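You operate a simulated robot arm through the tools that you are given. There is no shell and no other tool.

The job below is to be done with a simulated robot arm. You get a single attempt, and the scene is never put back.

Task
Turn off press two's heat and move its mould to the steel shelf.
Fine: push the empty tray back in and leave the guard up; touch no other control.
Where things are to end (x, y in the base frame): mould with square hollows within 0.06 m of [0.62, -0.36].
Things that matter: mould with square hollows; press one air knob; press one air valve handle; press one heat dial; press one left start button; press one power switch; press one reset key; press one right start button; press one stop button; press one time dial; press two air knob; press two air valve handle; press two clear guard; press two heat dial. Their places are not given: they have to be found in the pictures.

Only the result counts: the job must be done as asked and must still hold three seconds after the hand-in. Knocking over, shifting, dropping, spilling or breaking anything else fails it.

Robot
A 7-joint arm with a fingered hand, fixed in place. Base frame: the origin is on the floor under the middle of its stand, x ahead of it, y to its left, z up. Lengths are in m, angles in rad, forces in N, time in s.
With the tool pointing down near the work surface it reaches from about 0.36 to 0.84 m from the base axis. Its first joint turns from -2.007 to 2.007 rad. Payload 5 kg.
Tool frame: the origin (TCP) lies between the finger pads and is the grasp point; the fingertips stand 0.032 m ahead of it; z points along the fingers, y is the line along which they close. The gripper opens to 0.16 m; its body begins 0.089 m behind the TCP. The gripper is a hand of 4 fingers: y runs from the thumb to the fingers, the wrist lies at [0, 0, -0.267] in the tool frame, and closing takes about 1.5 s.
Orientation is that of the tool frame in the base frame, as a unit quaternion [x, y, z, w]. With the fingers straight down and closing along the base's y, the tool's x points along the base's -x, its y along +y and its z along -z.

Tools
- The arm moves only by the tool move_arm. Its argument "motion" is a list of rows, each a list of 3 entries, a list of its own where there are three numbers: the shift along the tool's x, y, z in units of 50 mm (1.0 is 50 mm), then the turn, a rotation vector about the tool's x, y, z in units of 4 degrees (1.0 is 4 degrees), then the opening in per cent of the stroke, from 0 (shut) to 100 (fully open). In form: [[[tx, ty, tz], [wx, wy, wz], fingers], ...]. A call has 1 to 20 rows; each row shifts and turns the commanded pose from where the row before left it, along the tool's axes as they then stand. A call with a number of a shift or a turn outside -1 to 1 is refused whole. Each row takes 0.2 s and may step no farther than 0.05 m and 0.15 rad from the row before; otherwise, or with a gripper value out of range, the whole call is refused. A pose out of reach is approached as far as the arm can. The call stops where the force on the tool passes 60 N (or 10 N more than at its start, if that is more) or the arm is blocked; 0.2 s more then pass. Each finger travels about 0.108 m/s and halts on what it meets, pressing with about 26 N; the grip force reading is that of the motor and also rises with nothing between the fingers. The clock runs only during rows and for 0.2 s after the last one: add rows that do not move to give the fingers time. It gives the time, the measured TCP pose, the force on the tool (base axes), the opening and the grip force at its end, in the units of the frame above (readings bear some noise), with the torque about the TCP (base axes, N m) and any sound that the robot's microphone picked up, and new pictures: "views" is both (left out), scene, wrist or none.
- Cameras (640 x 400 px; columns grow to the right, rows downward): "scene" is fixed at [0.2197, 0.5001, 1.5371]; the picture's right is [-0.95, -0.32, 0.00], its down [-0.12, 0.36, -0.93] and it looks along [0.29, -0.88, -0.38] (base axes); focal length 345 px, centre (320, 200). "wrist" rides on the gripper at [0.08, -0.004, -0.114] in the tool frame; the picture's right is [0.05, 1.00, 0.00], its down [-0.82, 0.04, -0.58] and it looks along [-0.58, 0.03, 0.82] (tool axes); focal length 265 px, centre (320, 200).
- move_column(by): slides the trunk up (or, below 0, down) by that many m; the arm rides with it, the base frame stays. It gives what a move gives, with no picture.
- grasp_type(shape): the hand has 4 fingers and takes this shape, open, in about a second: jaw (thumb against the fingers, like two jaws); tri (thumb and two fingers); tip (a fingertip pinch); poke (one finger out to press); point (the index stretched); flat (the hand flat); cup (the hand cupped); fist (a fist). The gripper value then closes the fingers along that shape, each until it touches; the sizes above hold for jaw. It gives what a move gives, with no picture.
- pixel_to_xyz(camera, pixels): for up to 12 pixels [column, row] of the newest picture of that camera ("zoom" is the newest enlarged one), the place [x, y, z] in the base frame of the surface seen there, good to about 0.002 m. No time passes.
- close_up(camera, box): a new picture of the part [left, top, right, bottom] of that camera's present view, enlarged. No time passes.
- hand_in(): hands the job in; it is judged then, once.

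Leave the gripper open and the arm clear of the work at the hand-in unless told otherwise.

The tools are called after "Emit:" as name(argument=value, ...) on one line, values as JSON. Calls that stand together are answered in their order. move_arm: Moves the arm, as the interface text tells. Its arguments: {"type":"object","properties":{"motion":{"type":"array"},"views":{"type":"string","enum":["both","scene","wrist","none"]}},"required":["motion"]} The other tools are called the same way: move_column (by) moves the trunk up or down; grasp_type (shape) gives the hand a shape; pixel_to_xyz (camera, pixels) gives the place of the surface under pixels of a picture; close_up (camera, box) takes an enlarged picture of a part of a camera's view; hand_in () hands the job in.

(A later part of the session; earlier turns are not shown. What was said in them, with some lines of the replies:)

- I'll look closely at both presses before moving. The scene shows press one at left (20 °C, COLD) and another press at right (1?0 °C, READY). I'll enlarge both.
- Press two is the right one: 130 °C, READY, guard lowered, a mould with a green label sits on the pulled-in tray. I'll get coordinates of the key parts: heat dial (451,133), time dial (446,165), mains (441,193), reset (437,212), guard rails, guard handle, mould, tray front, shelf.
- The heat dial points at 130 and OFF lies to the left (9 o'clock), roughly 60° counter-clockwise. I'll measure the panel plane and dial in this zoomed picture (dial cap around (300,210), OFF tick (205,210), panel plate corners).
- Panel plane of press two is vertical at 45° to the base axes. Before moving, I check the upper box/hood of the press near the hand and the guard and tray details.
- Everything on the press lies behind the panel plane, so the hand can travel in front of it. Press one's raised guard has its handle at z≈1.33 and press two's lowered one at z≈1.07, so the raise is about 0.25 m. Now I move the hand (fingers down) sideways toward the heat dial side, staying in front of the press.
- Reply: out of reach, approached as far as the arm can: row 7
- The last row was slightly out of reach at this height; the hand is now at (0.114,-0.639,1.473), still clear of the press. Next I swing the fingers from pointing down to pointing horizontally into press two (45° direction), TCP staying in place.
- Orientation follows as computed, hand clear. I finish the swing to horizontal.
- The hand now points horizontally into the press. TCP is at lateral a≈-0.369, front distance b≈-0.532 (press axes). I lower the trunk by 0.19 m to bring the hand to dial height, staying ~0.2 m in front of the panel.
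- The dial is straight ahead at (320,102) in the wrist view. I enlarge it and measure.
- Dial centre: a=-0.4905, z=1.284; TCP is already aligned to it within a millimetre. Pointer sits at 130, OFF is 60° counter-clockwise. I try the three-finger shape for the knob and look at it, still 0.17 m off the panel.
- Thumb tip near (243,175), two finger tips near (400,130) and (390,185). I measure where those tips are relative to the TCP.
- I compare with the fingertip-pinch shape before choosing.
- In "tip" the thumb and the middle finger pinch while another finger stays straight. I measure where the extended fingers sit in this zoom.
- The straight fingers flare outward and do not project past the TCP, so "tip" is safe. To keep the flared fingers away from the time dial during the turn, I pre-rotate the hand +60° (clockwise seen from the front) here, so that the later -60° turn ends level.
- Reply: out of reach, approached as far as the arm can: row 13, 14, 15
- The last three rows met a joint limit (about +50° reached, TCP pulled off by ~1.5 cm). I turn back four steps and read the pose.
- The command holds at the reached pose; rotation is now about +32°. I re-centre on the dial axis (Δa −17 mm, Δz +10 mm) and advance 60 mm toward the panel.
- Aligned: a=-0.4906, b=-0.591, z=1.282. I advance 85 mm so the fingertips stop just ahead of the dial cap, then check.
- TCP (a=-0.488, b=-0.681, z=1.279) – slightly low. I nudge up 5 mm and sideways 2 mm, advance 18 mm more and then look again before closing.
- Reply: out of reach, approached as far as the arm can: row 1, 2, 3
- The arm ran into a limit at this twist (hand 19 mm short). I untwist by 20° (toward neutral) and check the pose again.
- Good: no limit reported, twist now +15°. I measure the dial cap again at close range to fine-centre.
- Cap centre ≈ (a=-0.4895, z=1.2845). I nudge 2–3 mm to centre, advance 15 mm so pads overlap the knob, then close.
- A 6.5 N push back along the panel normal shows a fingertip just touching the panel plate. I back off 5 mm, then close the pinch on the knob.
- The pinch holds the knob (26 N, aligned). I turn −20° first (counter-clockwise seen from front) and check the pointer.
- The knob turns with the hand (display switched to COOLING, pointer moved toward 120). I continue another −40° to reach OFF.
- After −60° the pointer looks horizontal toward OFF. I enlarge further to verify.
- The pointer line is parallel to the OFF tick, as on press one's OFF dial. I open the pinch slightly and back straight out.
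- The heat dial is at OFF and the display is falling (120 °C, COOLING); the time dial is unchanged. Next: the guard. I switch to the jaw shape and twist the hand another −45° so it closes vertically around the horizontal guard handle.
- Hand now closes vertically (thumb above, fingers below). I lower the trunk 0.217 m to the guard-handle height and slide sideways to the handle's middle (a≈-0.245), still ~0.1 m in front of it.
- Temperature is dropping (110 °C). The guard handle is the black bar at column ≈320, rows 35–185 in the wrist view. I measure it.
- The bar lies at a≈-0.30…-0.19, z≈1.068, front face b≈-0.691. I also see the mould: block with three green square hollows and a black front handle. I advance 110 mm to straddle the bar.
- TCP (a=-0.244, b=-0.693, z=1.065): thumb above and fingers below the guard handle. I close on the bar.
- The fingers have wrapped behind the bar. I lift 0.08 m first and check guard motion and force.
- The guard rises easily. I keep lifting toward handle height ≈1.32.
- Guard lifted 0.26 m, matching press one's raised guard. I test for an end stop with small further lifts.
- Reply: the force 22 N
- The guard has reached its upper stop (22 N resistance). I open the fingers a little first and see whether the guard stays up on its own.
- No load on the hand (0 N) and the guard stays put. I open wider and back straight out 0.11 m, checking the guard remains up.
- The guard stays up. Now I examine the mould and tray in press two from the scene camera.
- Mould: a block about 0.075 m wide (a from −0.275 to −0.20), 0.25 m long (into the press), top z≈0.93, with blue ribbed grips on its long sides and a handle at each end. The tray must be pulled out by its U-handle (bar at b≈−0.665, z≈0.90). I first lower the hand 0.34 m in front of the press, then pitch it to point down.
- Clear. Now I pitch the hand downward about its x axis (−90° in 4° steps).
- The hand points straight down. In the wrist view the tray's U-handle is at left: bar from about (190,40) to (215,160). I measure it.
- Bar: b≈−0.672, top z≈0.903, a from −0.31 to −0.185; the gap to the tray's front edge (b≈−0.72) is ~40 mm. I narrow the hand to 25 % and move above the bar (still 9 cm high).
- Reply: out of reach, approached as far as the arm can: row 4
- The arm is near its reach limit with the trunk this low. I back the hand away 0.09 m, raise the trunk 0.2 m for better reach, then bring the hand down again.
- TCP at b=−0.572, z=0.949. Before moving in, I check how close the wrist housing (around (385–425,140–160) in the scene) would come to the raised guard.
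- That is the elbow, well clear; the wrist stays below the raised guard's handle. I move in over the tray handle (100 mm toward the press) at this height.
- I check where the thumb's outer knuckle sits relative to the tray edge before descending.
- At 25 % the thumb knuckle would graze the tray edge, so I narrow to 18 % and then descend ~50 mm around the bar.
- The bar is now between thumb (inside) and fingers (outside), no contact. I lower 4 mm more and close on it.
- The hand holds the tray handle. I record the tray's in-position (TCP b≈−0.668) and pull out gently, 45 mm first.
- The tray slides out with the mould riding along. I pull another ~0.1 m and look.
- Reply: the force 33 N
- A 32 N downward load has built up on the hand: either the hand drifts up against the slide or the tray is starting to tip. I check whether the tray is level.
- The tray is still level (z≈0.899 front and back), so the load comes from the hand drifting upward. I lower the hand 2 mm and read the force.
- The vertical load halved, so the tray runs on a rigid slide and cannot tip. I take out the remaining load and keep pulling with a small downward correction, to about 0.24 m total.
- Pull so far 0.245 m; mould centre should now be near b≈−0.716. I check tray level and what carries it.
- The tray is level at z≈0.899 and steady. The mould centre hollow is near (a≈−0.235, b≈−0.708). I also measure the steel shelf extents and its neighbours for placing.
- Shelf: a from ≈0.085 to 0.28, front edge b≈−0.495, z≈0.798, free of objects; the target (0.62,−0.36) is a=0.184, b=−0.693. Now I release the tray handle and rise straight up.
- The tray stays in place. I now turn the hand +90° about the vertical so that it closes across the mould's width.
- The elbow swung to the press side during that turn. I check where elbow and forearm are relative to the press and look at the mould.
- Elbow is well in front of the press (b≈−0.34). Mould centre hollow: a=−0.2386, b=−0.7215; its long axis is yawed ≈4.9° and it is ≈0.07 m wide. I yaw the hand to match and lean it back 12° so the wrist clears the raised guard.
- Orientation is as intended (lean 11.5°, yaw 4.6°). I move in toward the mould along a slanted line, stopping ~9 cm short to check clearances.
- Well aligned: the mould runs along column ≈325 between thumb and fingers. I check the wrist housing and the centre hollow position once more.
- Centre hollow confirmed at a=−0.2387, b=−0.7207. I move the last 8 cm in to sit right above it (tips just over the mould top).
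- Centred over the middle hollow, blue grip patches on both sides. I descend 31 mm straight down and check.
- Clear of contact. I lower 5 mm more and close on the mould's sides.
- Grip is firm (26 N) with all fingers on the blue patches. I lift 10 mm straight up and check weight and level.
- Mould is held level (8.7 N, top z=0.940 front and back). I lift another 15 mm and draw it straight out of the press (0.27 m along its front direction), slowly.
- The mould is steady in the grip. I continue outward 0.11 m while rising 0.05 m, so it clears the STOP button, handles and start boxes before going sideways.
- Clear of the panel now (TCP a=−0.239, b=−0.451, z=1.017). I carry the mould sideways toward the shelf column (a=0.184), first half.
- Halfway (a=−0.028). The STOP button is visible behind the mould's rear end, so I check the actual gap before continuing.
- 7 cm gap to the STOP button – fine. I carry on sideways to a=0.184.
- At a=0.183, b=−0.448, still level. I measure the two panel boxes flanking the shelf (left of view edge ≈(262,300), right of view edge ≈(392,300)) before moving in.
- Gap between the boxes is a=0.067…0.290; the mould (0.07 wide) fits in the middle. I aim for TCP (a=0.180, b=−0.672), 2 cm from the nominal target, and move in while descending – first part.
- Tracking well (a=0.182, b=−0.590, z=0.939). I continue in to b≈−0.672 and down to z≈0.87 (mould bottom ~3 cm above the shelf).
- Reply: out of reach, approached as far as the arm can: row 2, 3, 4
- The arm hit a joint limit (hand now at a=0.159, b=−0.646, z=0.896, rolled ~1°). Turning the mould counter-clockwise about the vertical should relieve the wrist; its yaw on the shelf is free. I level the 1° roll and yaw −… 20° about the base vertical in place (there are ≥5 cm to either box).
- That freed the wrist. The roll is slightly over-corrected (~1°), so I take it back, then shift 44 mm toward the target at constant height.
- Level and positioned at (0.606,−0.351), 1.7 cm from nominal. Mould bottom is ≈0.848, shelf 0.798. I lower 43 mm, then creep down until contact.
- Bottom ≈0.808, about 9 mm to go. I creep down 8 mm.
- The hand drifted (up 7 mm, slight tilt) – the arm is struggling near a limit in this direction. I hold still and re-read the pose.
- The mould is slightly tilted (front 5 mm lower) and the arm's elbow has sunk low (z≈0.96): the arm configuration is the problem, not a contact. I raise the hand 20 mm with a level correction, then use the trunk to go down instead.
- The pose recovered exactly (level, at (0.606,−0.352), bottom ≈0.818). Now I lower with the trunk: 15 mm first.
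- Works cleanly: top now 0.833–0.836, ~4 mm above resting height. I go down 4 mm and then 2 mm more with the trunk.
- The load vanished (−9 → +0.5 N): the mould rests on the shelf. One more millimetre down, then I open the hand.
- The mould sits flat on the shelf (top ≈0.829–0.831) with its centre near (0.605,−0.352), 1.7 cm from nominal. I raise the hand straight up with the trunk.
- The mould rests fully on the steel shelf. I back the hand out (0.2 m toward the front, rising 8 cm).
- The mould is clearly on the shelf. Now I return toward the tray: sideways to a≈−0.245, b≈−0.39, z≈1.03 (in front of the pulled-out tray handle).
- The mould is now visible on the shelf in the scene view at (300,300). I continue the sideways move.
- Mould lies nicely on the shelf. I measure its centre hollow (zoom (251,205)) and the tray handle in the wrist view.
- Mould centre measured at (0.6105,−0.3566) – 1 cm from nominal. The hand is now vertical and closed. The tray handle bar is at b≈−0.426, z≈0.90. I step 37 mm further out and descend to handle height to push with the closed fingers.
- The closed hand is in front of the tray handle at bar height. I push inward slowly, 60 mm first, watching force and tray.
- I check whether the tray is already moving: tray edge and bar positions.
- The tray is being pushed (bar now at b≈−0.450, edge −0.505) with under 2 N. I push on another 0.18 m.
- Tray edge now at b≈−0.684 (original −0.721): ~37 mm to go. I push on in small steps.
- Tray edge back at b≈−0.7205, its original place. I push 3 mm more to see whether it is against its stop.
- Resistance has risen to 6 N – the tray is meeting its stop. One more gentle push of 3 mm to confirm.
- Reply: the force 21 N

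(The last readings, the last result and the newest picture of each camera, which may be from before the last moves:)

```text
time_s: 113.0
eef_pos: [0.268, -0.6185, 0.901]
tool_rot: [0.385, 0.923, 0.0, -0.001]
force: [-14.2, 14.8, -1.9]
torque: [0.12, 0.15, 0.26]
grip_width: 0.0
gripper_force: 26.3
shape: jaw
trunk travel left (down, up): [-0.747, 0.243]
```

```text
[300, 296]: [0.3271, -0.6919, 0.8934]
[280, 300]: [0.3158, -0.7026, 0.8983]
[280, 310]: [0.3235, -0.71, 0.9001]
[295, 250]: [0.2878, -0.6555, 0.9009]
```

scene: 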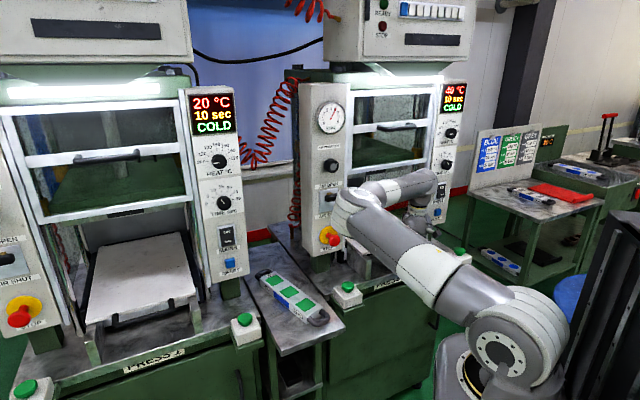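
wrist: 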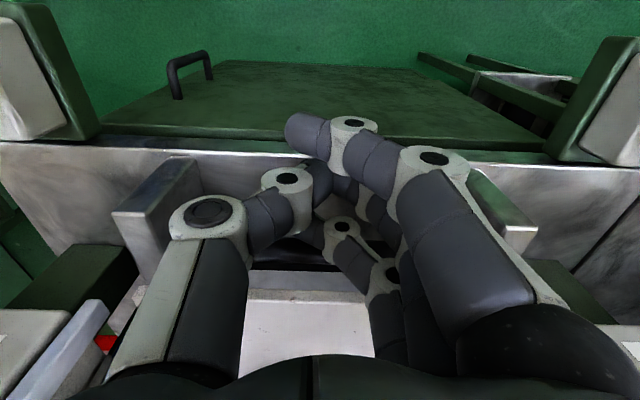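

20 N with no further travel: the tray is fully home. I back off straight out, rise, and open the hand.

Emit:
move_arm(motion=[[[0.3, 0, 0], [0, 0, 0], 0], [[0.6, 0, 0], [0, 0, 0], 0], [[0.8, 0, 0], [0, 0, 0], 0], [[0.8, 0, 0], [0, 0, 0], 0], [[0.8, 0, -0.4], [0, 0, 0], 0], [[0, 0, -0.8], [0, 0, 0], 40], [[0, 0, -0.8], [0, 0, 0], 70], [[0, 0, -0.6], [0, 0, 0], 100], [[0, 0, 0], [0, 0, 0], 100]], views="both")

Emit:
close_up(camera="scene", box=[290, 70, 490, 195])

Emit:
close_up(camera="wrist", box=[160, 100, 480, 360])

```text
time_s: 115.0
eef_pos: [0.1562, -0.5032, 1.0327]
tool_rot: [0.384, 0.923, 0.0, 0.0]
force: [-0.3, 0.1, -0.1]
torque: [-0.01, -0.01, -0.03]
grip_width: 0.1595
gripper_force: 0.0
shape: jaw
trunk travel left (down, up): [-0.747, 0.243]
```

scene: 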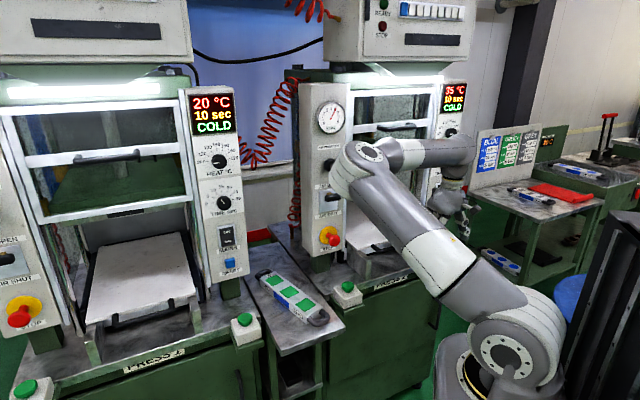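
wrist: 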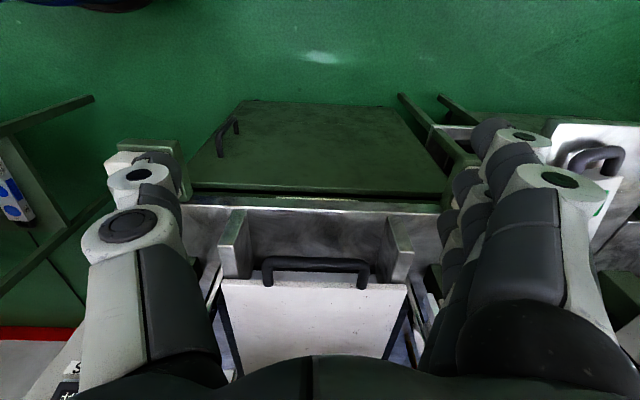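

```text
3.20 times, centred on (390, 132) of scene
```

zoom: 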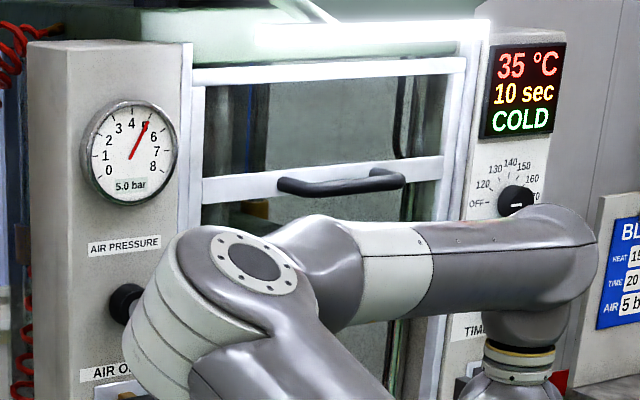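

```text
1.54 times, centred on (320, 230) of wrist
```

zoom: 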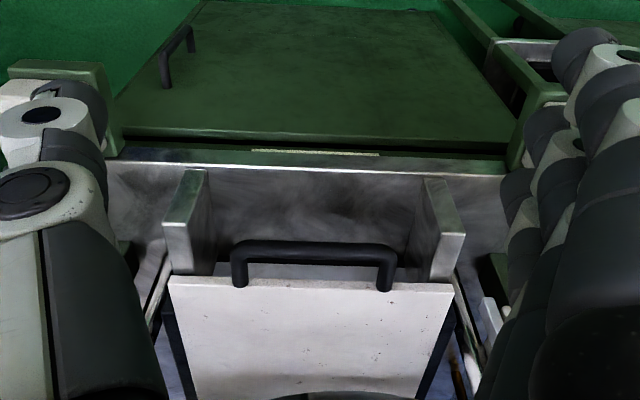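

Display reads 35 °C COLD, guard is up, tray is home. I raise the trunk to clear the arm and get an unobstructed check of everything.

Emit:
move_column(by=0.2)

Emit:
move_arm(motion=[[[0.6, 0, -0.5], [0, 0, 0], 100], [[0.6, 0, -0.5], [0, 0, 0], 100], [[0, 0, 0], [0, 0, 0], 100]], views="both")

Emit:
close_up(camera="scene", box=[290, 70, 490, 195])

Emit:
close_up(camera="scene", box=[230, 170, 490, 330])

Emit:
close_up(camera="scene", box=[0, 60, 260, 222])

Emit:
pixel_to_xyz(camera="scene", pixels=[[290, 291], [280, 281], [303, 304], [105, 157], [390, 126]])

```text
time_s: 117.2
eef_pos: [0.1553, -0.5028, 1.2338]
tool_rot: [0.385, 0.923, 0.0, 0.001]
force: [0.0, 0.7, -0.1]
torque: [-0.02, 0.0, 0.0]
grip_width: 0.1597
gripper_force: 0.1
shape: jaw
trunk travel left (down, up): [-0.947, 0.043]
```

```text
time_s: 118.0
eef_pos: [0.114, -0.4584, 1.2837]
tool_rot: [0.385, 0.923, 0.001, -0.001]
force: [-0.4, -0.2, -0.3]
torque: [-0.01, 0.02, 0.0]
grip_width: 0.1599
gripper_force: 0.1
shape: jaw
trunk travel left (down, up): [-0.947, 0.043]
```

scene: 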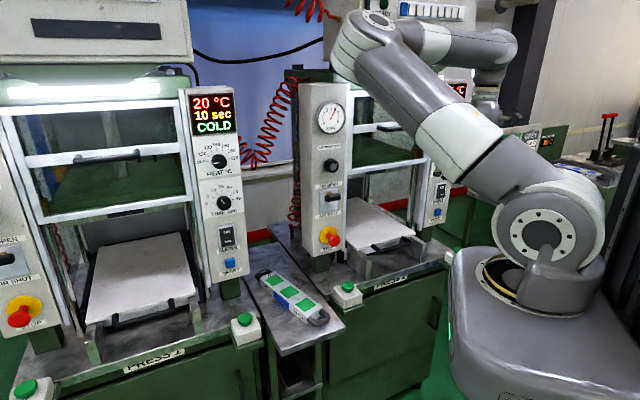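
wrist: 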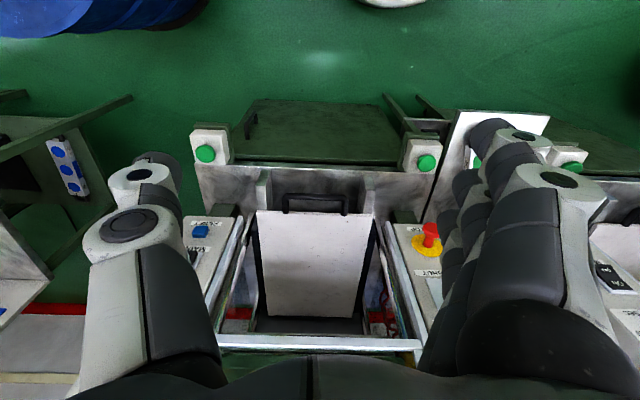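

```text
3.20 times, centred on (390, 132) of scene
```

zoom: 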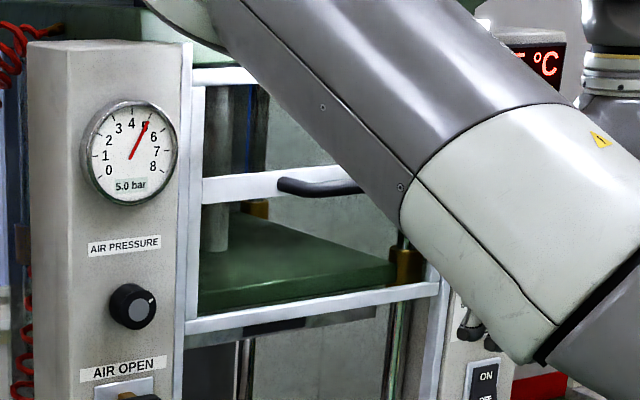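

```text
2.46 times, centred on (360, 250) of scene
```

zoom: 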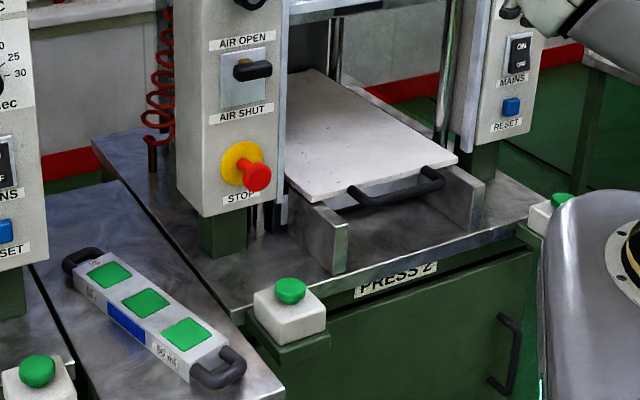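

```text
2.46 times, centred on (130, 141) of scene
```

zoom: 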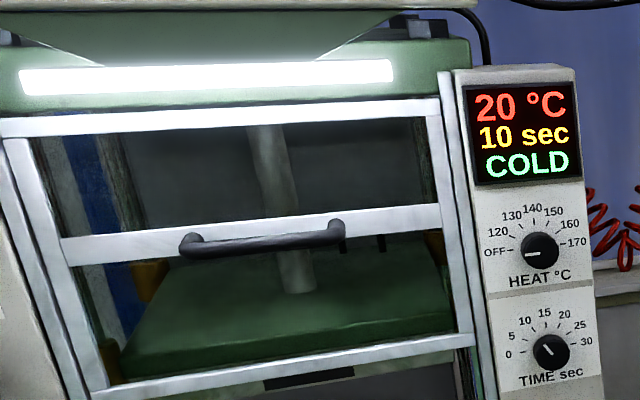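

```text
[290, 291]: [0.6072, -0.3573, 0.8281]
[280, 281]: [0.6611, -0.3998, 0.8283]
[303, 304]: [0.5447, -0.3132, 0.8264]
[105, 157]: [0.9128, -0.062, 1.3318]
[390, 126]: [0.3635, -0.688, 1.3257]
```

Everything checks out. Press two's heat dial is at OFF and its display shows COLD. The guard is up with its handle at z≈1.33, and the empty tray is fully in. The mould lies flat on the steel shelf at about (0.607, −0.357). Gauge, air valve, time dial, mains and press one all look unchanged. The hand is open and clear, so I hand the job in.

Emit:
hand_in()

```text
The job is handed in.
```

The job is handed in. Press two's heat is off and its mould is on the steel shelf.

- **Heat:** I turned the press two dial from 130 to OFF. The display went to COOLING and later showed 35 °C and COLD.
- **Mould:** it rests flat on the shelf, centred at about (0.607, −0.357). That is roughly 1.5 cm from the target.
- **Tray and guard:** the empty tray is pushed back in against its stop, and the guard is up and stays there on its own.
- **Other controls:** I used no other control on either press. Those I could see at the end looked unchanged.

In the last picture the arm hid press two's heat dial. I checked it at OFF after turning it, and the display kept falling to COLD afterwards.
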